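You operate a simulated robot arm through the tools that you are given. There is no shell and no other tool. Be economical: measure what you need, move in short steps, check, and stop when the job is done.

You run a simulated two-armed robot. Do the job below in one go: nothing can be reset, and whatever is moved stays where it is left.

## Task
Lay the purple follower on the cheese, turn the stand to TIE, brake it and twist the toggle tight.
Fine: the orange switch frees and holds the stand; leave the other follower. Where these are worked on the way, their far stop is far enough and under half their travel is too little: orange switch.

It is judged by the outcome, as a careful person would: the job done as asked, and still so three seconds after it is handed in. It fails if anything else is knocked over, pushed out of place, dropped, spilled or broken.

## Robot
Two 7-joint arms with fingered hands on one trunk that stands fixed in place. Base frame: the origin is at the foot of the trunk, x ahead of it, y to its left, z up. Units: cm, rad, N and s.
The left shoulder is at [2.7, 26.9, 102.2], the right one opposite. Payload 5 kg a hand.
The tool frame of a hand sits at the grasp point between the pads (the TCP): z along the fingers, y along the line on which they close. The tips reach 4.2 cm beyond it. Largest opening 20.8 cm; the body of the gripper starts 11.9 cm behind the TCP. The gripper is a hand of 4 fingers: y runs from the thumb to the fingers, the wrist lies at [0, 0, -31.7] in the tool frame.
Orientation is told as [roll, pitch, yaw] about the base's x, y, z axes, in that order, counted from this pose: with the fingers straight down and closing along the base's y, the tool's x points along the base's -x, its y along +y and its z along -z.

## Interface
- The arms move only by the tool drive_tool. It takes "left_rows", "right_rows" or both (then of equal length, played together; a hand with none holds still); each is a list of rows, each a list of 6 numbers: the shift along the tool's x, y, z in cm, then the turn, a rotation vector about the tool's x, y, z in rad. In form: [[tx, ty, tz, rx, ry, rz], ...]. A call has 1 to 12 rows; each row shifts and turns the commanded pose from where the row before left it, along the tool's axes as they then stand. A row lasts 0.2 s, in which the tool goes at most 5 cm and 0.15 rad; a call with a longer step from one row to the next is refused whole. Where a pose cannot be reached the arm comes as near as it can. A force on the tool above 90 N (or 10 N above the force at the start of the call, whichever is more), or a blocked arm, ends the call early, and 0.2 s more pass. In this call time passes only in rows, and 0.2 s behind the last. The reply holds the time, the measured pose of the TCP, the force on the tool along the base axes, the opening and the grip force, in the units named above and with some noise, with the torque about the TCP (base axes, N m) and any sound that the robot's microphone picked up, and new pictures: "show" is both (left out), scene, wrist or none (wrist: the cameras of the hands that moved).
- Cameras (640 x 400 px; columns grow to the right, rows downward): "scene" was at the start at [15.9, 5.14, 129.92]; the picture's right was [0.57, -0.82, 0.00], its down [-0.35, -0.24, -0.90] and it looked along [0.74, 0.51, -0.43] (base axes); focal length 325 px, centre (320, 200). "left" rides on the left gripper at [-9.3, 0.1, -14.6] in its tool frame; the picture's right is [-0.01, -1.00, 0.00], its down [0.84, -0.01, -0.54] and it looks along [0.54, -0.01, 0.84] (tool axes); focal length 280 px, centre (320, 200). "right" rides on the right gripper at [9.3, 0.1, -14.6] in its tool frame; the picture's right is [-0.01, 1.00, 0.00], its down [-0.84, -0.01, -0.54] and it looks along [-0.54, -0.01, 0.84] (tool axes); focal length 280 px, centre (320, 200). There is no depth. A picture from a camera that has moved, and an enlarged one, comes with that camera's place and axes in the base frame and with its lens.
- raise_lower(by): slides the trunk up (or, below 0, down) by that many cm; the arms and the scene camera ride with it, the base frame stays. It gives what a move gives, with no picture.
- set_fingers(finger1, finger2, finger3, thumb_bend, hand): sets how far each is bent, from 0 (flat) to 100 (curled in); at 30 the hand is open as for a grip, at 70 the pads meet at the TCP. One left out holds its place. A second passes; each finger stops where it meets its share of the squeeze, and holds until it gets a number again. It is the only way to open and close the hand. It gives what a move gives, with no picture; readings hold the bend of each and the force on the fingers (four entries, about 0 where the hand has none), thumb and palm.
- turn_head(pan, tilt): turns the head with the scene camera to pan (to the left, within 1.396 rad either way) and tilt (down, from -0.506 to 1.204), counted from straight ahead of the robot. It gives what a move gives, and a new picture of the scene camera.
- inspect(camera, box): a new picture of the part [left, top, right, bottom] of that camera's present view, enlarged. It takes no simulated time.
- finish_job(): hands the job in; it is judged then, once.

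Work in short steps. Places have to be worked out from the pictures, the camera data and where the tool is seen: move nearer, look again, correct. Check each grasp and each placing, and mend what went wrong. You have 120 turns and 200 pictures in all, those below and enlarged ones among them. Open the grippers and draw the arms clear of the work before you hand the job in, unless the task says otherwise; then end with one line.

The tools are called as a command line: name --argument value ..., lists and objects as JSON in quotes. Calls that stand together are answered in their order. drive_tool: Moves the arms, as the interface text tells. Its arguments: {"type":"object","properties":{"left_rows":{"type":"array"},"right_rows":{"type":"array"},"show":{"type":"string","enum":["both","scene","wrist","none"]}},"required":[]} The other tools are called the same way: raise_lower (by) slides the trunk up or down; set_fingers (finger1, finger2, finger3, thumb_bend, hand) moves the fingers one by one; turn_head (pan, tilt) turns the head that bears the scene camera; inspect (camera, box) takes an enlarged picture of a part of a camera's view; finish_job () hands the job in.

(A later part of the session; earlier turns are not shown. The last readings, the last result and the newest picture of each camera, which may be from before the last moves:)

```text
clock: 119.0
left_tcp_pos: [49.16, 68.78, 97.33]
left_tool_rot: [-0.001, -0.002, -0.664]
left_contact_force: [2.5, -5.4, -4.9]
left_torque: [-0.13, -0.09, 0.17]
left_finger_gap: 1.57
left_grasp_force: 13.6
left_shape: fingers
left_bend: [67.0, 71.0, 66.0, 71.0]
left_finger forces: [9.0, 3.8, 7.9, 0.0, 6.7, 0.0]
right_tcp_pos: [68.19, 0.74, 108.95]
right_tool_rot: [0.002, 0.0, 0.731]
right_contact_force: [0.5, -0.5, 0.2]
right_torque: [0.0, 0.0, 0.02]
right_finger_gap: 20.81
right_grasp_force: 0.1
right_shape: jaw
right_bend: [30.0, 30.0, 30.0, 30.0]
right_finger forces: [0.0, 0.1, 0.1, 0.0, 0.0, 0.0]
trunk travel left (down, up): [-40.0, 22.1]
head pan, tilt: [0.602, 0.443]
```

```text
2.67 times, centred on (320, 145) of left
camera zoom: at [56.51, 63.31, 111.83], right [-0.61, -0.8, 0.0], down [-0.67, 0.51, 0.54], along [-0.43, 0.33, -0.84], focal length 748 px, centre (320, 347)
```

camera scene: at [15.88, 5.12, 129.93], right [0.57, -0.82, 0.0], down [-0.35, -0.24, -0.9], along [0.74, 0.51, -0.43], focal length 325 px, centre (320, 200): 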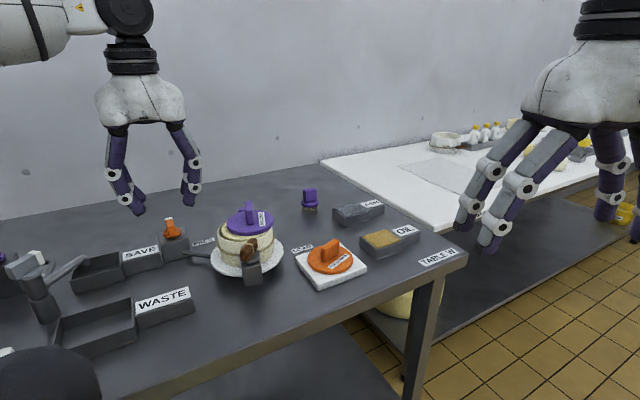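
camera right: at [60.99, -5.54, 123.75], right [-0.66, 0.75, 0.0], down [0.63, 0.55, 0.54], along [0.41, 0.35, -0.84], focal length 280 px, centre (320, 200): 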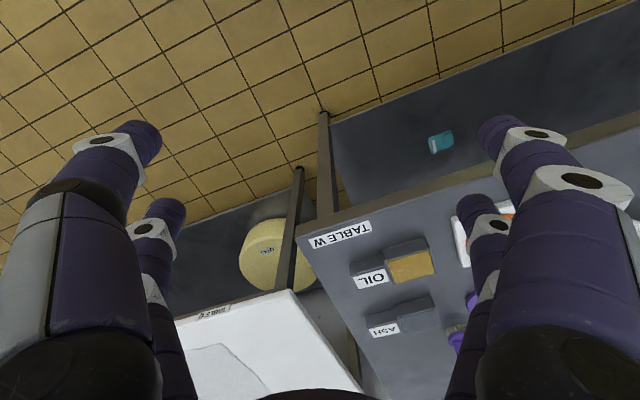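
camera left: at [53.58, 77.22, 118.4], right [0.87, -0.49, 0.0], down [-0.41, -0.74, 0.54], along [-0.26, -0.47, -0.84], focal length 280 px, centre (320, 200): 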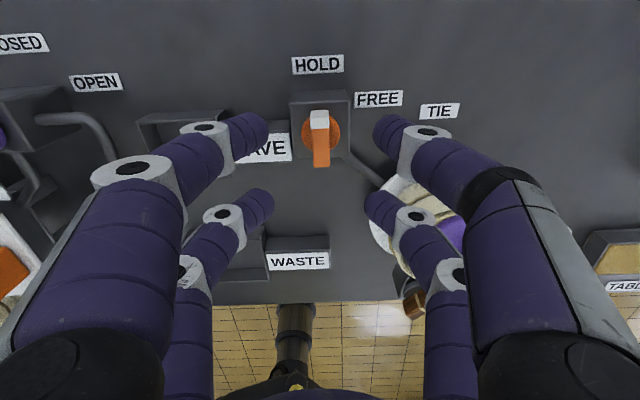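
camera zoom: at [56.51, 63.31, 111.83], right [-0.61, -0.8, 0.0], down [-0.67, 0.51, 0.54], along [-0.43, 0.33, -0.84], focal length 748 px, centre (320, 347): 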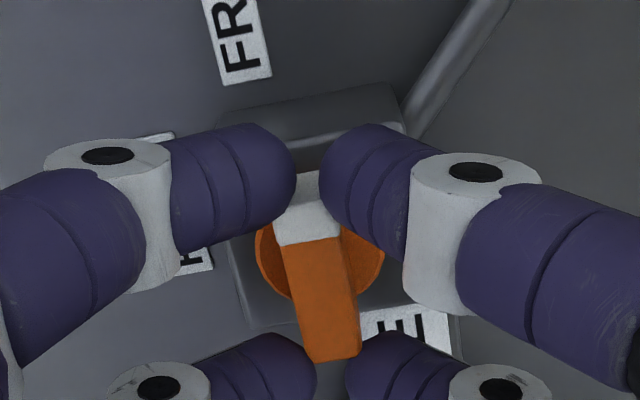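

FREE is at its stop, about −26°. I'll release, lift and go back to the post, now at about 54°.

set_fingers --hand "left" --finger1 56 --finger2 56 --finger3 56 --thumb_bend 56

drive_tool --left_rows '[[0, 0, -4, 0, 0, 0], [0, 0, -4, 0, 0, 0], [0, 0, -4, 0, 0, -0.147], [0, 0, 0, 0, 0, -0.147], [0, 0, 0, 0, 0, -0.147], [0, 0, 0, 0, 0, -0.147], [0, 0, 0, 0, 0, -0.147], [0, 0, 0, 0, 0, -0.147], [0, 0, 0, 0, 0, -0.147], [0, 0, 0, 0, 0, -0.147], [0, 0, 0, 0, 0, -0.147], [0, 0, 0, 0, 0, -0.147]]' --show "none"

drive_tool --left_rows '[[0, 0, 0, 0, 0, -0.147], [0, -3.9, 0, 0, 0, 0], [0, -3.9, 0, 0, 0, 0], [0, -3.9, 0, 0, 0, 0], [0, -3.7, 0, 0, 0, 0], [0, 0, 3, 0, 0, 0], [0, 0, 3, 0, 0, 0], [0, 0, 0, 0, 0, 0]]' --show "wrist"

inspect --camera "left" --box '[200, 90, 440, 240]'

```text
clock: 120.0
left_tcp_pos: [48.82, 68.86, 97.21]
left_tool_rot: [0.001, -0.001, -0.664]
left_contact_force: [-0.3, -0.7, 0.4]
left_torque: [-0.03, 0.01, 0.0]
left_finger_gap: 8.07
left_grasp_force: 0.0
left_shape: fingers
left_bend: [56.0, 56.0, 56.0, 56.0]
left_finger forces: [0.0, 0.0, 0.0, 0.0, 0.0, 0.0]
right_tcp_pos: [68.09, 0.95, 109.1]
right_tool_rot: [-0.001, 0.0, 0.732]
right_contact_force: [-1.1, 0.1, -1.4]
right_torque: [-0.02, 0.03, 0.01]
right_finger_gap: 20.79
right_grasp_force: 0.0
right_shape: jaw
right_bend: [30.0, 30.0, 30.0, 30.0]
right_finger forces: [0.0, 0.0, 0.1, 0.0, 0.1, 0.0]
trunk travel left (down, up): [-40.0, 22.1]
head pan, tilt: [0.602, 0.443]
```

```text
clock: 122.6
left_tcp_pos: [49.01, 68.95, 109.21]
left_tool_rot: [0.0, -0.001, 0.808]
left_contact_force: [-0.8, -0.1, 0.3]
left_torque: [0.01, 0.0, 0.02]
left_finger_gap: 8.07
left_grasp_force: 0.1
left_shape: fingers
left_bend: [56.0, 56.0, 56.0, 56.0]
left_finger forces: [0.1, 0.0, 0.1, 0.0, 0.0, 0.0]
right_tcp_pos: [68.14, 0.73, 109.0]
right_tool_rot: [0.001, 0.0, 0.732]
right_contact_force: [-0.1, -0.1, -0.3]
right_torque: [0.03, -0.03, -0.03]
right_finger_gap: 20.79
right_grasp_force: 0.1
right_shape: jaw
right_bend: [30.0, 30.0, 30.0, 30.0]
right_finger forces: [0.1, 0.0, 0.0, 0.1, 0.0, 0.0]
trunk travel left (down, up): [-40.0, 22.1]
head pan, tilt: [0.602, 0.443]
```

```text
clock: 124.4
left_tcp_pos: [61.62, 60.28, 103.16]
left_tool_rot: [-0.001, 0.0, 0.954]
left_contact_force: [0.3, -0.9, 0.8]
left_torque: [0.01, 0.02, 0.01]
left_finger_gap: 8.09
left_grasp_force: 0.1
left_shape: fingers
left_bend: [56.0, 56.0, 56.0, 56.0]
left_finger forces: [0.0, 0.0, 0.0, 0.0, 0.0, 0.0]
right_tcp_pos: [68.15, 0.82, 109.11]
right_tool_rot: [0.0, 0.0, 0.732]
right_contact_force: [0.4, 0.0, 0.5]
right_torque: [-0.01, 0.03, 0.02]
right_finger_gap: 20.78
right_grasp_force: 0.1
right_shape: jaw
right_bend: [30.0, 30.0, 30.0, 30.0]
right_finger forces: [0.0, 0.0, 0.1, 0.1, 0.0, 0.0]
trunk travel left (down, up): [-40.0, 22.1]
head pan, tilt: [0.602, 0.443]
camera left: at [66.97, 68.02, 117.67], right [0.82, -0.57, 0.0], down [-0.48, -0.69, 0.54], along [-0.31, -0.44, -0.84], focal length 280 px, centre (320, 200)
```

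left: 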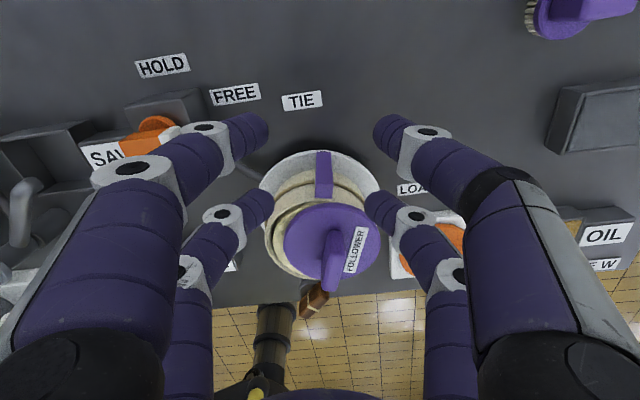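

```text
2.67 times, centred on (320, 165) of left
camera zoom: at [66.97, 68.02, 117.67], right [0.82, -0.57, 0.0], down [-0.48, -0.69, 0.54], along [-0.31, -0.44, -0.84], focal length 748 px, centre (320, 293)
```

zoom: 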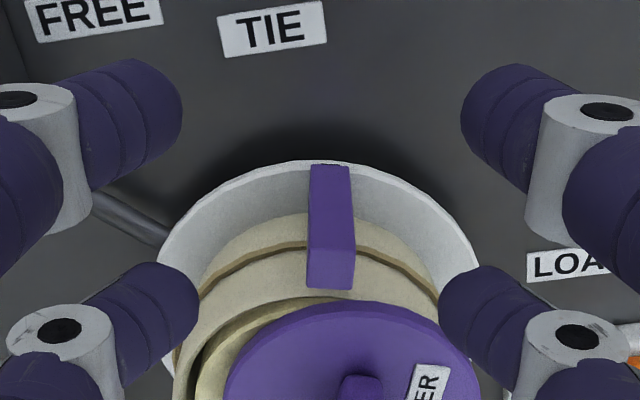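

The post is aligned and 0.35 cm off laterally. I'll correct, descend and cage it as before.

drive_tool --left_rows '[[0.1, -0.3, 1, 0, 0, 0], [0, 0, 2, 0, 0, 0], [0, 0, 2, 0, 0, 0], [0, 0, 1.5, 0, 0, 0], [0, 0, 0, 0, 0, 0]]' --show "none"

set_fingers --hand "left" --finger1 68 --finger2 68 --finger3 68 --thumb_bend 68

drive_tool --left_rows '[[0.05, 1.0, 0, 0, 0, -0.105], [0.05, 1.0, 0, 0, 0, -0.105], [0, 0, 0, 0, 0, 0]]' --show "none"

inspect --camera "left" --box '[200, 60, 440, 210]'

```text
clock: 125.6
left_tcp_pos: [61.7, 59.82, 96.72]
left_tool_rot: [0.001, 0.0, 0.953]
left_contact_force: [-0.3, -0.4, -0.3]
left_torque: [0.0, 0.01, 0.0]
left_finger_gap: 8.09
left_grasp_force: 0.0
left_shape: fingers
left_bend: [56.0, 56.0, 56.0, 56.0]
left_finger forces: [0.1, 0.0, 0.0, 0.1, 0.0, 0.1]
right_tcp_pos: [68.11, 0.65, 109.08]
right_tool_rot: [0.001, -0.001, 0.73]
right_contact_force: [0.8, -0.1, 0.8]
right_torque: [-0.02, 0.02, -0.03]
right_finger_gap: 20.78
right_grasp_force: 0.1
right_shape: jaw
right_bend: [30.0, 30.0, 30.0, 30.0]
right_finger forces: [0.1, 0.0, 0.0, 0.0, 0.0, 0.0]
trunk travel left (down, up): [-40.0, 22.1]
head pan, tilt: [0.602, 0.443]
```

```text
clock: 126.6
left_tcp_pos: [61.72, 59.8, 96.74]
left_tool_rot: [0.001, 0.0, 0.954]
left_contact_force: [0.1, 0.4, -0.5]
left_torque: [0.01, -0.04, -0.01]
left_finger_gap: 2.05
left_grasp_force: 1.2
left_shape: fingers
left_bend: [68.0, 67.0, 67.0, 68.0]
left_finger forces: [0.0, 1.4, 1.5, 0.1, 0.0, 0.0]
right_tcp_pos: [68.1, 0.67, 108.9]
right_tool_rot: [0.001, -0.002, 0.732]
right_contact_force: [-0.2, -0.2, -0.1]
right_torque: [0.02, -0.01, 0.03]
right_finger_gap: 20.8
right_grasp_force: 0.1
right_shape: jaw
right_bend: [30.0, 30.0, 30.0, 30.0]
right_finger forces: [0.0, 0.0, 0.0, 0.0, 0.0, 0.0]
trunk travel left (down, up): [-40.0, 22.1]
head pan, tilt: [0.602, 0.443]
```

```text
clock: 127.4
left_tcp_pos: [59.96, 60.88, 96.85]
left_tool_rot: [-0.001, 0.0, 1.165]
left_contact_force: [0.5, 1.9, -1.5]
left_torque: [0.04, -0.02, 0.04]
left_finger_gap: 2.08
left_grasp_force: 0.8
left_shape: fingers
left_bend: [68.0, 67.0, 67.0, 68.0]
left_finger forces: [0.0, 1.4, 1.4, 0.0, 0.0, 0.2]
right_tcp_pos: [68.08, 0.83, 109.04]
right_tool_rot: [0.001, -0.001, 0.731]
right_contact_force: [-0.5, 0.2, 1.4]
right_torque: [-0.01, -0.01, 0.0]
right_finger_gap: 20.8
right_grasp_force: 0.0
right_shape: jaw
right_bend: [30.0, 30.0, 30.0, 30.0]
right_finger forces: [0.1, 0.0, 0.0, 0.0, 0.1, 0.1]
trunk travel left (down, up): [-40.0, 22.1]
head pan, tilt: [0.602, 0.443]
```

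```text
2.67 times, centred on (320, 135) of left
camera zoom: at [63.61, 69.51, 111.41], right [0.92, -0.38, 0.0], down [-0.32, -0.78, 0.54], along [-0.21, -0.5, -0.84], focal length 748 px, centre (320, 373)
```

zoom: 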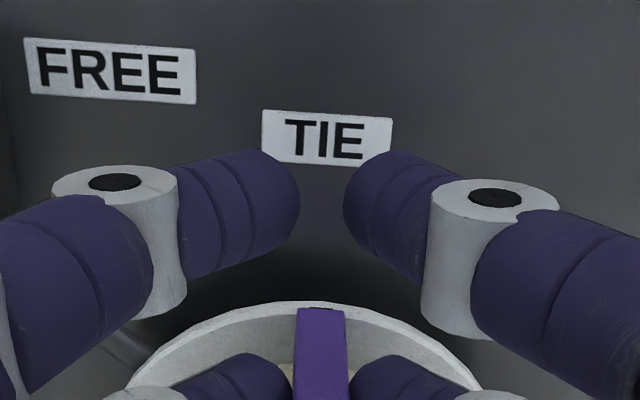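

The post again points at TIE. I'll release, lift and go to the switch to set HOLD.

set_fingers --hand "left" --finger1 56 --finger2 56 --finger3 56 --thumb_bend 56

drive_tool --left_rows '[[0, 0, -3, 0, 0, 0], [0, 0, -4, 0, 0, 0], [0, 0, -4, 0, 0, 0], [-0.7, 3.3, -1, 0, 0, 0], [-0.7, 3.3, 0, 0, 0, 0], [-0.7, 3.3, 0, 0, 0, 0], [-0.7, 3.3, 0, 0, 0, 0], [0, 0, 0, 0, 0, 0.147], [0, 0, 0, 0, 0, 0.147], [0, 0, 0, 0, 0, 0.147], [0, 0, 0, 0, 0, 0.147], [0, 0, 0, 0, 0, 0.147]]' --show "none"

drive_tool --left_rows '[[0, 0, 0, 0, 0, 0.147], [0, 0, 0, 0, 0, 0.147], [0, 0, 0, 0, 0, 0.147], [0, 0, 0, 0, 0, 0.147], [0, 0, 0, 0, 0, 0.147], [0, 0, 2, 0, 0, 0.147], [0, 0, 3, 0, 0, 0], [0, 0, 3, 0, 0, 0], [0, 0, 0, 0, 0, 0]]' --show "none"

inspect --camera "left" --box '[200, 70, 440, 220]'

inspect --camera "scene" --box '[180, 180, 340, 280]'

```text
clock: 128.4
left_tcp_pos: [60.05, 60.78, 96.91]
left_tool_rot: [0.001, 0.0, 1.161]
left_contact_force: [-0.3, -0.4, 0.4]
left_torque: [0.01, 0.0, -0.01]
left_finger_gap: 8.06
left_grasp_force: 0.1
left_shape: fingers
left_bend: [56.0, 56.0, 56.0, 56.0]
left_finger forces: [0.0, 0.0, 0.1, 0.0, 0.0, 0.1]
right_tcp_pos: [68.1, 0.79, 109.09]
right_tool_rot: [0.0, 0.001, 0.733]
right_contact_force: [-0.1, 0.2, 0.3]
right_torque: [0.03, -0.01, -0.02]
right_finger_gap: 20.77
right_grasp_force: 0.1
right_shape: jaw
right_bend: [30.0, 30.0, 30.0, 30.0]
right_finger forces: [0.0, 0.1, 0.0, 0.0, 0.0, 0.1]
trunk travel left (down, up): [-40.0, 22.1]
head pan, tilt: [0.602, 0.443]
```

```text
clock: 131.0
left_tcp_pos: [48.99, 68.48, 108.72]
left_tool_rot: [-0.001, -0.002, 0.424]
left_contact_force: [-0.5, -0.4, 0.1]
left_torque: [0.0, 0.01, -0.02]
left_finger_gap: 8.1
left_grasp_force: 0.1
left_shape: fingers
left_bend: [56.0, 56.0, 56.0, 56.0]
left_finger forces: [0.1, 0.0, 0.1, 0.0, 0.0, 0.1]
right_tcp_pos: [68.13, 0.83, 108.98]
right_tool_rot: [0.001, 0.001, 0.731]
right_contact_force: [0.6, 0.5, -1.4]
right_torque: [0.01, -0.02, -0.03]
right_finger_gap: 20.78
right_grasp_force: 0.0
right_shape: jaw
right_bend: [30.0, 30.0, 30.0, 30.0]
right_finger forces: [0.0, 0.0, 0.2, 0.0, 0.0, 0.0]
trunk travel left (down, up): [-40.0, 22.1]
head pan, tilt: [0.602, 0.443]
```

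```text
clock: 133.0
left_tcp_pos: [48.9, 68.63, 100.81]
left_tool_rot: [0.0, 0.001, -0.454]
left_contact_force: [0.0, -0.3, 0.8]
left_torque: [0.04, -0.02, 0.01]
left_finger_gap: 8.08
left_grasp_force: 0.1
left_shape: fingers
left_bend: [56.0, 56.0, 56.0, 56.0]
left_finger forces: [0.0, 0.0, 0.0, 0.0, 0.0, 0.1]
right_tcp_pos: [68.15, 0.71, 109.09]
right_tool_rot: [0.0, 0.0, 0.731]
right_contact_force: [0.6, 0.6, -0.8]
right_torque: [0.03, 0.01, 0.01]
right_finger_gap: 20.79
right_grasp_force: 0.0
right_shape: jaw
right_bend: [30.0, 30.0, 30.0, 30.0]
right_finger forces: [0.0, 0.0, 0.1, 0.0, 0.0, 0.0]
trunk travel left (down, up): [-40.0, 22.1]
head pan, tilt: [0.602, 0.443]
```

```text
2.67 times, centred on (320, 145) of left
camera zoom: at [57.48, 64.71, 115.41], right [-0.43, -0.9, 0.0], down [-0.76, 0.36, 0.54], along [-0.49, 0.23, -0.84], focal length 748 px, centre (320, 347)
```

zoom: 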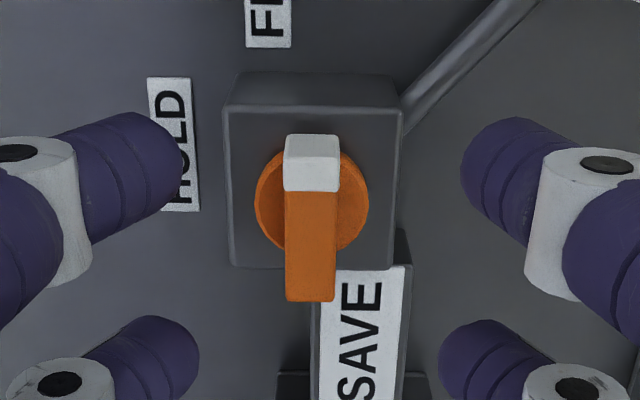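

```text
4.00 times, centred on (260, 230) of scene
camera zoom: at [15.89, 5.12, 129.93], right [0.57, -0.82, 0.0], down [-0.35, -0.24, -0.9], along [0.74, 0.51, -0.43], focal length 1299 px, centre (560, 80)
```

zoom: 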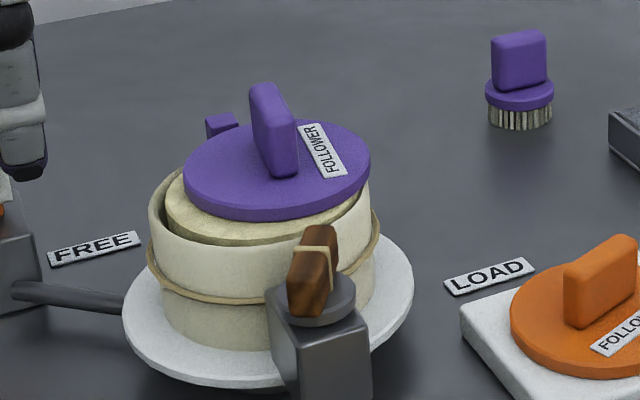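

The switch is at its FREE stop, aligned with the box. I'll shift +0.25 in y, grip and turn 90°+ counter-clockwise to HOLD.

drive_tool --left_rows '[[0.1, 0.25, 1.2, 0, 0, 0], [0, 0, 1.2, 0, 0, 0], [0, 0, 1.2, 0, 0, 0], [0, 0, 0, 0, 0, 0]]' --show "none"

set_fingers --hand "left" --finger1 74 --finger2 74 --finger3 74 --thumb_bend 74

drive_tool --left_rows '[[0, 0, 0, 0, 0, -0.14], [0, 0, 0, 0, 0, -0.14], [0, 0, 0, 0, 0, -0.14], [0, 0, 0, 0, 0, -0.14], [0, 0, 0, 0, 0, -0.14], [0, 0, 0, 0, 0, -0.14], [0, 0, 0, 0, 0, -0.14], [0, 0, 0, 0, 0, -0.14], [0, 0, 0, 0, 0, -0.14], [0, 0, 0, 0, 0, -0.14], [0, 0, 0, 0, 0, -0.14], [0, 0, 0, 0, 0, -0.14]]' --show "none"

inspect --camera "left" --box '[200, 70, 440, 220]'

```text
clock: 134.0
left_tcp_pos: [48.96, 68.82, 97.37]
left_tool_rot: [0.0, 0.002, -0.454]
left_contact_force: [0.0, 0.2, 1.0]
left_torque: [-0.02, -0.02, 0.0]
left_finger_gap: 8.1
left_grasp_force: 0.1
left_shape: fingers
left_bend: [56.0, 56.0, 56.0, 56.0]
left_finger forces: [0.0, 0.0, 0.1, 0.0, 0.1, 0.0]
right_tcp_pos: [67.99, 0.83, 109.01]
right_tool_rot: [0.0, -0.001, 0.73]
right_contact_force: [0.3, 0.0, 0.0]
right_torque: [0.0, 0.01, 0.02]
right_finger_gap: 20.81
right_grasp_force: 0.0
right_shape: jaw
right_bend: [30.0, 30.0, 30.0, 30.0]
right_finger forces: [0.1, 0.0, 0.0, 0.0, 0.1, 0.0]
trunk travel left (down, up): [-40.0, 22.1]
head pan, tilt: [0.602, 0.443]
```

```text
clock: 135.0
left_tcp_pos: [48.93, 68.8, 97.26]
left_tool_rot: [-0.002, 0.0, -0.455]
left_contact_force: [-1.4, -4.1, -11.0]
left_torque: [-0.06, 0.06, -0.05]
left_finger_gap: 1.75
left_grasp_force: 16.0
left_shape: fingers
left_bend: [68.0, 68.0, 68.0, 69.0]
left_finger forces: [7.6, 7.1, 6.6, 0.0, 10.4, 0.0]
right_tcp_pos: [68.13, 0.73, 109.0]
right_tool_rot: [0.0, 0.0, 0.73]
right_contact_force: [0.0, 0.1, 0.5]
right_torque: [-0.01, 0.0, 0.0]
right_finger_gap: 20.78
right_grasp_force: 0.0
right_shape: jaw
right_bend: [30.0, 30.0, 30.0, 30.0]
right_finger forces: [0.0, 0.0, 0.0, 0.1, 0.0, 0.0]
trunk travel left (down, up): [-40.0, 22.1]
head pan, tilt: [0.602, 0.443]
```

```text
clock: 137.6
left_tcp_pos: [49.04, 68.88, 97.32]
left_tool_rot: [-0.001, 0.001, 1.229]
left_contact_force: [11.2, 3.5, -1.6]
left_torque: [0.2, -0.35, -0.45]
left_finger_gap: 1.8
left_grasp_force: 18.1
left_shape: fingers
left_bend: [69.0, 67.0, 69.0, 68.0]
left_finger forces: [7.4, 8.0, 4.5, 0.1, 17.5, 0.0]
right_tcp_pos: [68.14, 0.85, 108.94]
right_tool_rot: [0.0, 0.001, 0.731]
right_contact_force: [0.1, 0.1, 0.6]
right_torque: [0.0, -0.03, 0.0]
right_finger_gap: 20.81
right_grasp_force: 0.1
right_shape: jaw
right_bend: [30.0, 30.0, 30.0, 30.0]
right_finger forces: [0.0, 0.0, 0.0, 0.0, 0.1, 0.0]
trunk travel left (down, up): [-40.0, 22.1]
head pan, tilt: [0.602, 0.443]
```

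```text
2.67 times, centred on (320, 145) of left
camera zoom: at [52.12, 77.75, 111.75], right [0.95, -0.32, 0.0], down [-0.27, -0.8, 0.54], along [-0.17, -0.51, -0.84], focal length 748 px, centre (320, 347)
```

zoom: 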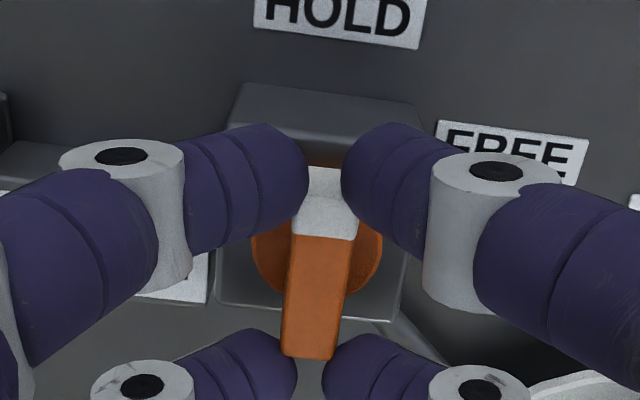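

HOLD is at its stop. I'll release, lift and go look at the follower from above.

set_fingers --hand "left" --finger1 56 --finger2 56 --finger3 56 --thumb_bend 56

drive_tool --left_rows '[[0, 0, -4, 0, 0, 0], [0, 0, -4, 0, 0, 0], [0, 0, -4.5, 0, 0, 0], [2.6, -2.6, -1, 0, 0, 0], [2.6, -2.6, 0, 0, 0, 0], [2.6, -2.6, 0, 0, 0, 0], [2.6, -2.6, 0, 0, 0, 0], [2.4, -2.6, 0, 0, 0, 0], [0, 0, 0, 0, 0, 0]]'

inspect --camera "left" --box '[200, 50, 440, 200]'

inspect --camera "scene" --box '[192, 190, 304, 260]'

```text
clock: 138.6
left_tcp_pos: [49.0, 68.81, 97.27]
left_tool_rot: [0.0, 0.001, 1.226]
left_contact_force: [-0.4, -0.7, 0.0]
left_torque: [-0.02, 0.02, 0.01]
left_finger_gap: 8.04
left_grasp_force: 0.1
left_shape: fingers
left_bend: [56.0, 56.0, 56.0, 56.0]
left_finger forces: [0.0, 0.1, 0.0, 0.0, 0.1, 0.0]
right_tcp_pos: [68.11, 0.79, 109.04]
right_tool_rot: [-0.001, -0.002, 0.733]
right_contact_force: [0.4, 0.5, 0.3]
right_torque: [0.02, -0.03, -0.01]
right_finger_gap: 20.77
right_grasp_force: 0.0
right_shape: jaw
right_bend: [30.0, 30.0, 30.0, 30.0]
right_finger forces: [0.1, 0.0, 0.0, 0.0, 0.0, 0.0]
trunk travel left (down, up): [-40.0, 22.1]
head pan, tilt: [0.602, 0.443]
```

```text
clock: 140.6
left_tcp_pos: [56.66, 52.18, 110.52]
left_tool_rot: [-0.001, 0.0, 1.226]
left_contact_force: [-0.7, 0.2, -0.5]
left_torque: [-0.05, 0.02, 0.01]
left_finger_gap: 8.07
left_grasp_force: 0.2
left_shape: fingers
left_bend: [56.0, 56.0, 56.0, 56.0]
left_finger forces: [0.0, 0.0, 0.0, 0.0, 0.0, 0.0]
right_tcp_pos: [68.15, 0.87, 108.94]
right_tool_rot: [-0.001, 0.001, 0.733]
right_contact_force: [-0.2, 1.4, -0.3]
right_torque: [-0.06, -0.07, -0.01]
right_finger_gap: 20.79
right_grasp_force: 0.1
right_shape: jaw
right_bend: [30.0, 30.0, 30.0, 30.0]
right_finger forces: [0.1, 0.0, 0.0, 0.1, 0.1, 0.0]
trunk travel left (down, up): [-40.0, 22.1]
head pan, tilt: [0.602, 0.443]
camera scene: at [15.89, 5.16, 129.92], right [0.57, -0.82, 0.0], down [-0.35, -0.24, -0.9], along [0.74, 0.51, -0.43], focal length 325 px, centre (320, 200)
camera left: at [59.79, 61.18, 125.1], right [0.95, -0.32, 0.0], down [-0.27, -0.8, 0.54], along [-0.17, -0.51, -0.84], focal length 280 px, centre (320, 200)
```

scene: 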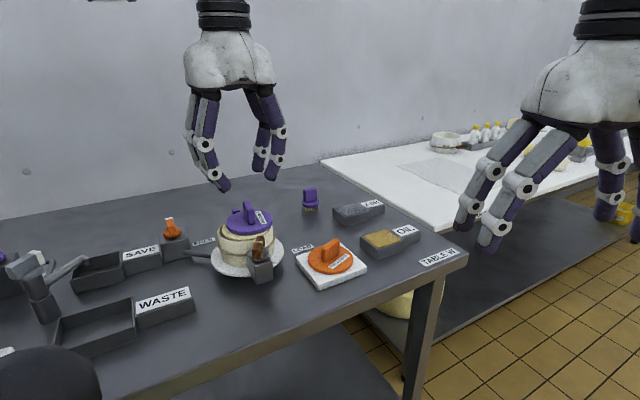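
left: 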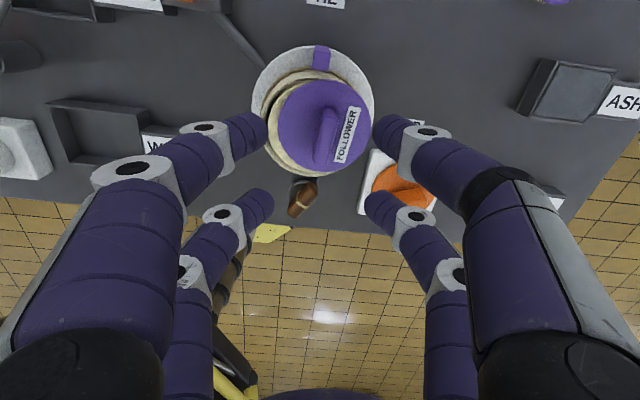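

```text
2.67 times, centred on (320, 125) of left
camera zoom: at [59.79, 61.18, 125.1], right [0.95, -0.32, 0.0], down [-0.27, -0.8, 0.54], along [-0.17, -0.51, -0.84], focal length 748 px, centre (320, 400)
```

zoom: 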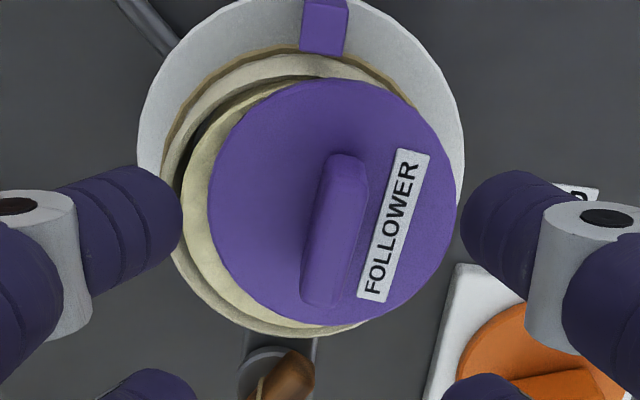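

```text
5.71 times, centred on (248, 225) of scene
camera zoom: at [15.89, 5.16, 129.92], right [0.57, -0.82, 0.0], down [-0.35, -0.24, -0.9], along [0.74, 0.51, -0.43], focal length 1855 px, centre (731, 57)
```

zoom: 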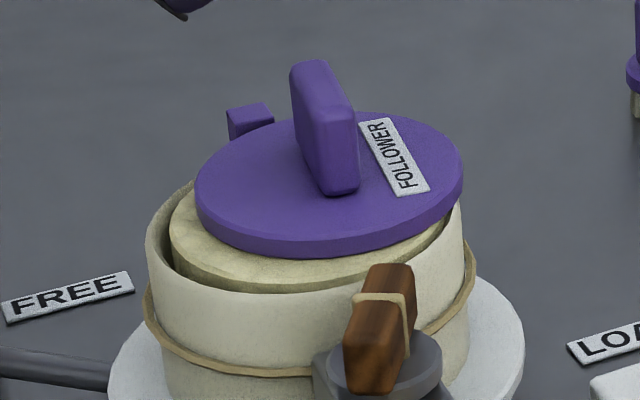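

The toggle, post and switch look right. The follower disc centre is at (57.4, 52.5), about 1.2 cm off the hoop centre toward (0.95, −0.32). I'll grip its handle (heading about 60°) to re-seat it.

drive_tool --left_rows '[[0, 0, 0, 0, 0, 0.1], [0, 0, 0, 0, 0, 0.075], [-0.5, -0.56, 2, 0, 0, 0], [0, 0, 2, 0, 0, 0], [0, 0, 1.5, 0, 0, 0], [0, 0, 0, 0, 0, 0]]' --show "none"

inspect --camera "left" --box '[200, 60, 440, 210]'

inspect --camera "scene" --box '[180, 170, 340, 270]'

```text
clock: 142.0
left_tcp_pos: [57.65, 52.49, 105.19]
left_tool_rot: [0.0, 0.0, 1.049]
left_contact_force: [-0.5, -0.2, -0.4]
left_torque: [-0.01, 0.01, -0.02]
left_finger_gap: 8.05
left_grasp_force: 0.0
left_shape: fingers
left_bend: [56.0, 56.0, 56.0, 56.0]
left_finger forces: [0.0, 0.0, 0.0, 0.1, 0.0, 0.0]
right_tcp_pos: [68.1, 0.76, 109.11]
right_tool_rot: [0.002, 0.0, 0.729]
right_contact_force: [-0.6, 0.0, -0.2]
right_torque: [0.04, -0.04, 0.01]
right_finger_gap: 20.79
right_grasp_force: 0.0
right_shape: jaw
right_bend: [30.0, 30.0, 30.0, 30.0]
right_finger forces: [0.1, 0.1, 0.0, 0.0, 0.0, 0.0]
trunk travel left (down, up): [-40.0, 22.1]
head pan, tilt: [0.602, 0.443]
```

```text
2.67 times, centred on (320, 135) of left
camera zoom: at [62.22, 60.76, 119.82], right [0.87, -0.48, 0.0], down [-0.41, -0.74, 0.54], along [-0.26, -0.47, -0.84], focal length 748 px, centre (320, 373)
```

zoom: 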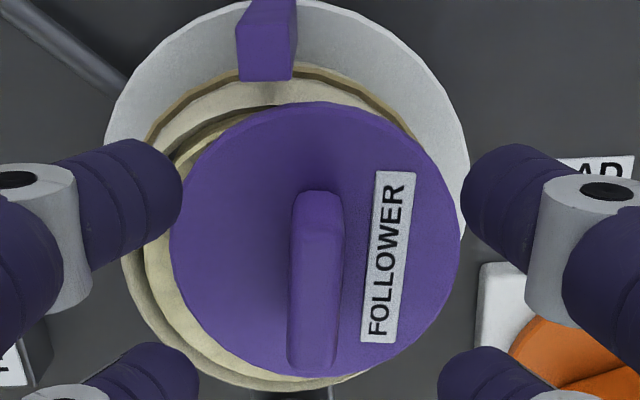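

```text
4.00 times, centred on (260, 220) of scene
camera zoom: at [15.89, 5.13, 129.92], right [0.57, -0.82, 0.0], down [-0.35, -0.24, -0.9], along [0.74, 0.51, -0.43], focal length 1299 px, centre (560, 120)
```

zoom: 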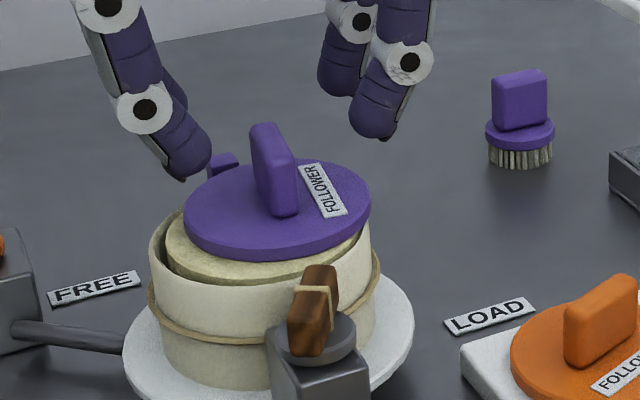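

The handle is aligned. I'll lower 3 cm and grip.

drive_tool --left_rows '[[0, 0, 1, 0, 0, 0], [0, 0, 1, 0, 0, 0], [0, 0, 0.9, 0, 0, 0], [0, 0, 0, 0, 0, 0]]' --show "none"

set_fingers --hand "left" --finger1 74 --finger2 74 --finger3 74 --thumb_bend 74

inspect --camera "scene" --box '[180, 170, 340, 270]'

inspect --camera "left" --box '[200, 60, 440, 210]'

```text
clock: 143.0
left_tcp_pos: [57.65, 52.58, 102.1]
left_tool_rot: [0.0, 0.0, 1.05]
left_contact_force: [0.2, 0.0, -0.5]
left_torque: [0.01, 0.02, -0.03]
left_finger_gap: 8.1
left_grasp_force: 0.1
left_shape: fingers
left_bend: [56.0, 56.0, 56.0, 56.0]
left_finger forces: [0.1, 0.0, 0.1, 0.0, 0.0, 0.0]
right_tcp_pos: [68.24, 0.71, 108.94]
right_tool_rot: [-0.001, 0.0, 0.732]
right_contact_force: [-0.5, -0.1, 0.2]
right_torque: [-0.01, 0.0, -0.03]
right_finger_gap: 20.8
right_grasp_force: 0.0
right_shape: jaw
right_bend: [30.0, 30.0, 30.0, 30.0]
right_finger forces: [0.1, 0.0, 0.0, 0.0, 0.0, 0.1]
trunk travel left (down, up): [-40.0, 22.1]
head pan, tilt: [0.602, 0.443]
```

```text
clock: 144.0
left_tcp_pos: [57.58, 52.42, 102.17]
left_tool_rot: [0.001, 0.0, 1.051]
left_contact_force: [0.7, -1.0, -0.2]
left_torque: [0.04, 0.01, 0.01]
left_finger_gap: 0.54
left_grasp_force: 8.2
left_shape: fingers
left_bend: [72.0, 68.0, 68.0, 72.0]
left_finger forces: [0.0, 8.1, 8.0, 0.1, 0.1, 0.1]
right_tcp_pos: [68.1, 0.93, 109.01]
right_tool_rot: [0.001, 0.0, 0.732]
right_contact_force: [0.4, 0.1, -0.9]
right_torque: [-0.03, 0.03, 0.01]
right_finger_gap: 20.82
right_grasp_force: 0.0
right_shape: jaw
right_bend: [30.0, 30.0, 30.0, 30.0]
right_finger forces: [0.1, 0.0, 0.1, 0.1, 0.1, 0.0]
trunk travel left (down, up): [-40.0, 22.1]
head pan, tilt: [0.602, 0.443]
```

```text
4.00 times, centred on (260, 220) of scene
camera zoom: at [15.9, 5.14, 129.92], right [0.57, -0.82, 0.0], down [-0.35, -0.24, -0.9], along [0.74, 0.51, -0.43], focal length 1299 px, centre (560, 120)
```

zoom: 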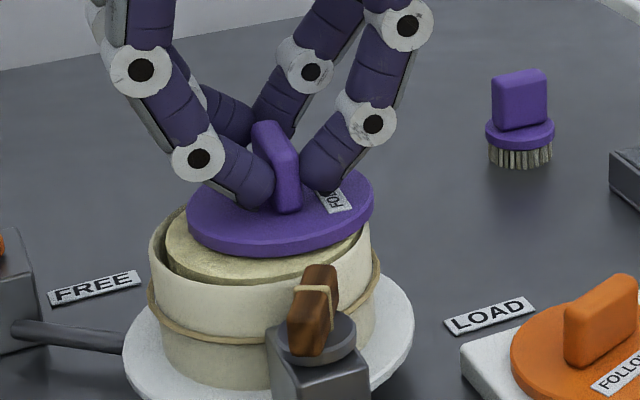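

```text
2.67 times, centred on (320, 135) of left
camera zoom: at [62.2, 60.73, 116.74], right [0.88, -0.48, 0.0], down [-0.41, -0.74, 0.54], along [-0.26, -0.47, -0.84], focal length 748 px, centre (320, 373)
```

zoom: 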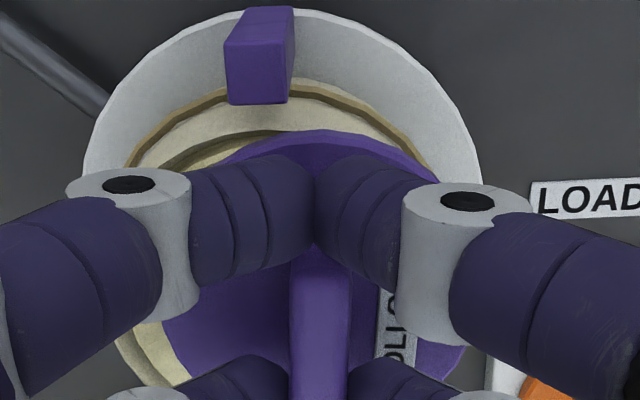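

Only one pair holds, so I'll open, shift +0.8 along tool x and re-grip.

set_fingers --hand "left" --finger1 60 --finger2 60 --finger3 60 --thumb_bend 60

drive_tool --left_rows '[[0.8, 0, 0, 0, 0, 0], [0, 0, 0, 0, 0, 0]]' --show "none"

set_fingers --hand "left" --finger1 75 --finger2 75 --finger3 75 --thumb_bend 75

inspect --camera "left" --box '[200, 60, 440, 210]'

```text
clock: 145.0
left_tcp_pos: [57.51, 52.48, 102.23]
left_tool_rot: [-0.001, 0.0, 1.053]
left_contact_force: [0.2, 0.3, 0.1]
left_torque: [-0.01, 0.0, -0.02]
left_finger_gap: 5.98
left_grasp_force: 0.1
left_shape: fingers
left_bend: [60.0, 60.0, 60.0, 60.0]
left_finger forces: [0.0, 0.0, 0.1, 0.0, 0.0, 0.0]
right_tcp_pos: [68.21, 0.74, 109.06]
right_tool_rot: [0.001, 0.0, 0.731]
right_contact_force: [0.2, -0.6, -0.2]
right_torque: [-0.01, 0.01, 0.03]
right_finger_gap: 20.79
right_grasp_force: 0.1
right_shape: jaw
right_bend: [30.0, 30.0, 30.0, 30.0]
right_finger forces: [0.0, 0.0, 0.0, 0.0, 0.0, 0.0]
trunk travel left (down, up): [-40.0, 22.1]
head pan, tilt: [0.602, 0.443]
```

```text
clock: 145.6
left_tcp_pos: [57.12, 51.8, 102.19]
left_tool_rot: [-0.001, 0.0, 1.051]
left_contact_force: [0.6, 0.9, 0.8]
left_torque: [-0.01, -0.02, 0.02]
left_finger_gap: 5.96
left_grasp_force: 0.0
left_shape: fingers
left_bend: [60.0, 60.0, 60.0, 60.0]
left_finger forces: [0.1, 0.1, 0.0, 0.1, 0.1, 0.0]
right_tcp_pos: [68.19, 0.84, 108.95]
right_tool_rot: [0.0, 0.0, 0.731]
right_contact_force: [0.1, 0.3, -0.4]
right_torque: [-0.01, 0.0, 0.0]
right_finger_gap: 20.8
right_grasp_force: 0.2
right_shape: jaw
right_bend: [30.0, 30.0, 30.0, 30.0]
right_finger forces: [0.0, 0.0, 0.1, 0.0, 0.0, 0.0]
trunk travel left (down, up): [-40.0, 22.1]
head pan, tilt: [0.602, 0.443]
```

```text
clock: 146.6
left_tcp_pos: [57.28, 51.86, 102.21]
left_tool_rot: [0.0, 0.0, 1.051]
left_contact_force: [-0.1, 0.5, 1.0]
left_torque: [0.0, 0.08, -0.02]
left_finger_gap: 1.66
left_grasp_force: 19.3
left_shape: fingers
left_bend: [66.0, 68.0, 68.0, 71.0]
left_finger forces: [9.3, 10.4, 7.8, 0.0, 10.8, 0.0]
right_tcp_pos: [68.02, 0.78, 109.0]
right_tool_rot: [-0.001, 0.0, 0.731]
right_contact_force: [1.0, 0.4, -1.1]
right_torque: [0.02, -0.01, 0.0]
right_finger_gap: 20.79
right_grasp_force: 0.1
right_shape: jaw
right_bend: [30.0, 30.0, 30.0, 30.0]
right_finger forces: [0.0, 0.0, 0.0, 0.0, 0.0, 0.0]
trunk travel left (down, up): [-40.0, 22.1]
head pan, tilt: [0.602, 0.443]
```

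```text
2.67 times, centred on (320, 135) of left
camera zoom: at [61.8, 60.07, 116.75], right [0.88, -0.48, 0.0], down [-0.41, -0.74, 0.54], along [-0.26, -0.47, -0.84], focal length 748 px, centre (320, 373)
```

zoom: 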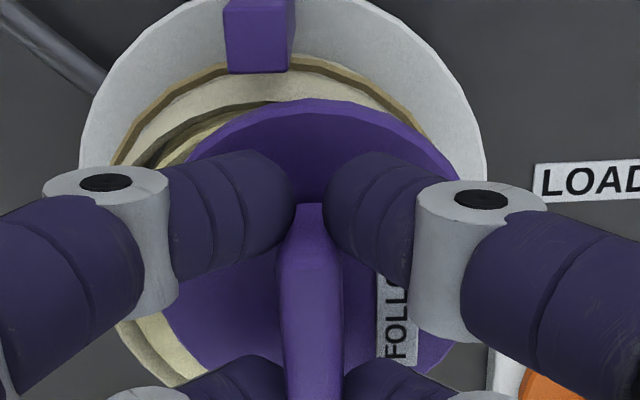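

All four fingers hold the handle. I'll lift 0.8 cm and shift +1.1 cm along tool y (image left), then check.

drive_tool --left_rows '[[0, 0, -0.8, 0, 0, 0], [0, 0.6, 0, 0, 0, 0], [0, 0.5, 0, 0, 0, 0], [0, 0, 0, 0, 0, 0]]' --show "none"

inspect --camera "left" --box '[200, 50, 440, 200]'

inspect --camera "scene" --box '[200, 190, 296, 250]'

```text
clock: 147.6
left_tcp_pos: [56.31, 52.52, 103.14]
left_tool_rot: [-0.003, -0.001, 1.052]
left_contact_force: [0.1, 0.4, -0.5]
left_torque: [0.02, 0.01, -0.02]
left_finger_gap: 1.69
left_grasp_force: 19.3
left_shape: fingers
left_bend: [66.0, 68.0, 68.0, 71.0]
left_finger forces: [9.4, 10.4, 7.9, 0.1, 10.8, 0.0]
right_tcp_pos: [68.13, 0.76, 109.05]
right_tool_rot: [-0.001, 0.0, 0.732]
right_contact_force: [-0.3, 1.1, 0.6]
right_torque: [0.01, 0.0, 0.01]
right_finger_gap: 20.76
right_grasp_force: 0.0
right_shape: jaw
right_bend: [30.0, 30.0, 30.0, 30.0]
right_finger forces: [0.0, 0.0, 0.0, 0.1, 0.0, 0.0]
trunk travel left (down, up): [-40.0, 22.1]
head pan, tilt: [0.602, 0.443]
```

```text
2.67 times, centred on (320, 125) of left
camera zoom: at [60.8, 60.68, 117.64], right [0.87, -0.48, 0.0], down [-0.41, -0.74, 0.54], along [-0.26, -0.47, -0.84], focal length 748 px, centre (320, 400)
```

zoom: 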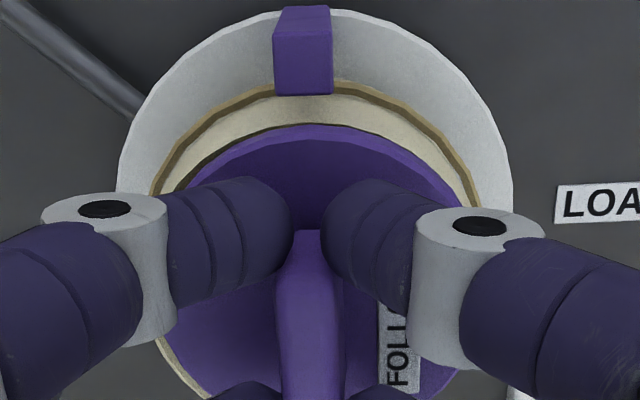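

```text
6.67 times, centred on (248, 220) of scene
camera zoom: at [15.9, 5.14, 129.91], right [0.57, -0.82, 0.0], down [-0.35, -0.24, -0.9], along [0.74, 0.51, -0.43], focal length 2164 px, centre (800, 67)
```

zoom: 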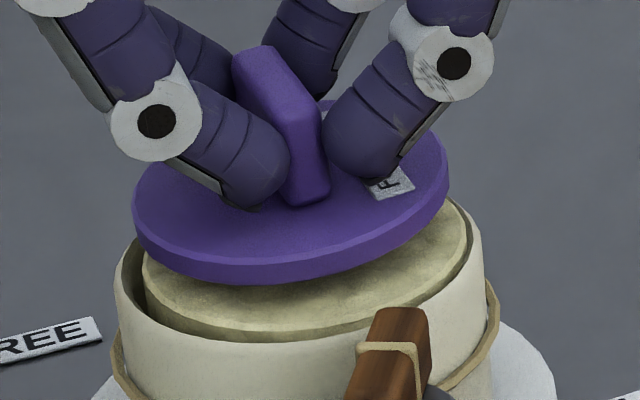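

Combining the two views, the disc needs about 1.15 cm toward the robot (+tool x). I'll shift and recheck.

drive_tool --left_rows '[[0.6, 0.05, 0, 0, 0, 0], [0.5, 0.04, 0, 0, 0, 0], [0, 0, 0, 0, 0, 0]]' --show "none"

inspect --camera "left" --box '[200, 50, 440, 200]'

inspect --camera "scene" --box '[200, 190, 296, 250]'

```text
clock: 148.4
left_tcp_pos: [55.57, 51.38, 102.94]
left_tool_rot: [0.0, 0.0, 1.052]
left_contact_force: [0.6, 0.3, -1.2]
left_torque: [-0.01, 0.01, 0.02]
left_finger_gap: 1.66
left_grasp_force: 19.4
left_shape: fingers
left_bend: [66.0, 68.0, 68.0, 71.0]
left_finger forces: [9.4, 10.3, 8.0, 0.0, 10.8, 0.1]
right_tcp_pos: [68.12, 0.7, 109.03]
right_tool_rot: [-0.001, 0.001, 0.73]
right_contact_force: [0.4, 0.4, 0.3]
right_torque: [0.0, 0.03, -0.02]
right_finger_gap: 20.81
right_grasp_force: 0.1
right_shape: jaw
right_bend: [30.0, 30.0, 30.0, 30.0]
right_finger forces: [0.0, 0.1, 0.0, 0.0, 0.1, 0.0]
trunk travel left (down, up): [-40.0, 22.1]
head pan, tilt: [0.602, 0.443]
```

```text
2.67 times, centred on (320, 125) of left
camera zoom: at [60.19, 59.68, 117.53], right [0.87, -0.48, 0.0], down [-0.41, -0.74, 0.54], along [-0.26, -0.47, -0.84], focal length 748 px, centre (320, 400)
```

zoom: 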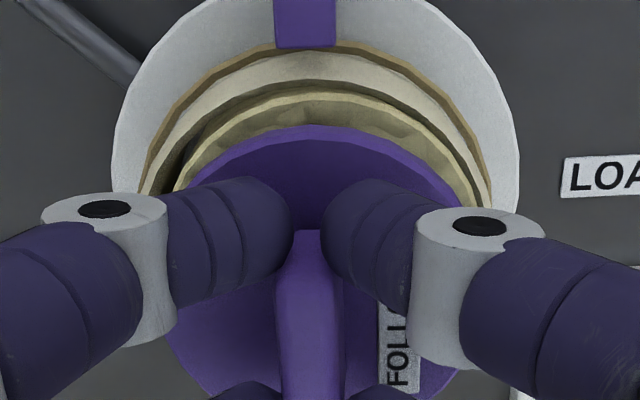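

```text
6.67 times, centred on (248, 220) of scene
camera zoom: at [15.9, 5.14, 129.92], right [0.57, -0.82, 0.0], down [-0.35, -0.24, -0.9], along [0.74, 0.51, -0.43], focal length 2164 px, centre (800, 67)
```

zoom: 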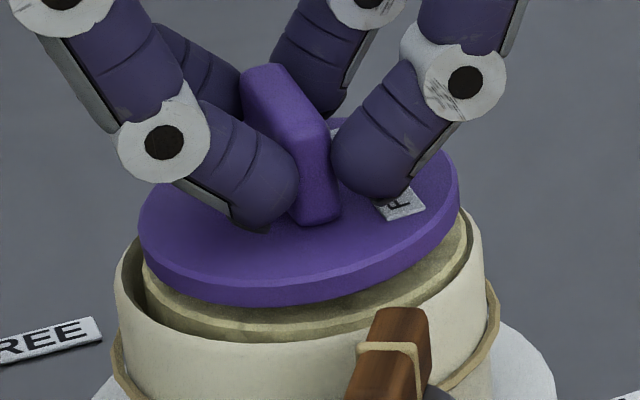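

Both views now show the disc concentric with the cheese. I'll lower gently.

drive_tool --left_rows '[[0, 0, 0.3, 0, 0, 0], [0, 0, 0.3, 0, 0, 0], [0, 0, 0.3, 0, 0, 0], [0, 0, 0, 0, 0, 0]]' --show "none"

inspect --camera "left" --box '[200, 50, 440, 200]'

inspect --camera "scene" --box '[200, 190, 296, 250]'

```text
clock: 149.4
left_tcp_pos: [55.53, 51.52, 102.18]
left_tool_rot: [0.0, 0.002, 1.051]
left_contact_force: [0.7, -1.4, 1.3]
left_torque: [-0.03, 0.04, 0.01]
left_finger_gap: 1.62
left_grasp_force: 19.3
left_shape: fingers
left_bend: [66.0, 68.0, 68.0, 71.0]
left_finger forces: [9.6, 10.1, 8.4, 0.0, 11.1, 0.0]
right_tcp_pos: [68.17, 0.75, 108.99]
right_tool_rot: [0.0, -0.001, 0.731]
right_contact_force: [0.7, -1.0, -0.1]
right_torque: [-0.05, -0.01, 0.01]
right_finger_gap: 20.82
right_grasp_force: 0.0
right_shape: jaw
right_bend: [30.0, 30.0, 30.0, 30.0]
right_finger forces: [0.0, 0.0, 0.0, 0.0, 0.0, 0.0]
trunk travel left (down, up): [-40.0, 22.1]
head pan, tilt: [0.602, 0.443]
```

```text
2.67 times, centred on (320, 125) of left
camera zoom: at [60.18, 59.71, 116.76], right [0.88, -0.48, 0.0], down [-0.41, -0.74, 0.54], along [-0.26, -0.47, -0.84], focal length 748 px, centre (320, 400)
```

zoom: 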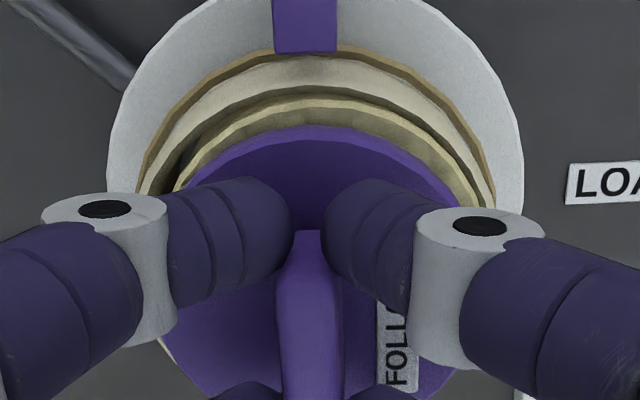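

```text
6.67 times, centred on (248, 220) of scene
camera zoom: at [15.9, 5.13, 129.92], right [0.57, -0.82, 0.0], down [-0.35, -0.24, -0.9], along [0.74, 0.51, -0.43], focal length 2164 px, centre (800, 67)
```

zoom: 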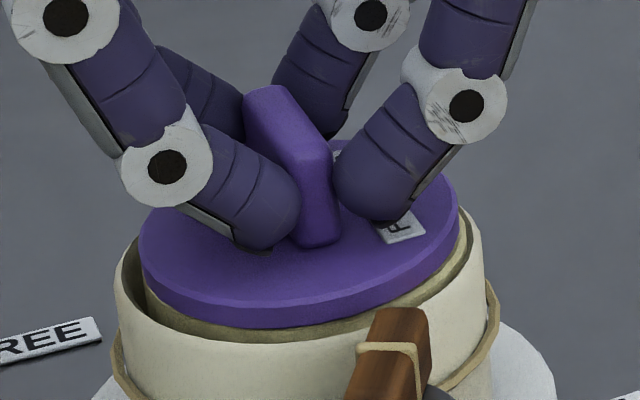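

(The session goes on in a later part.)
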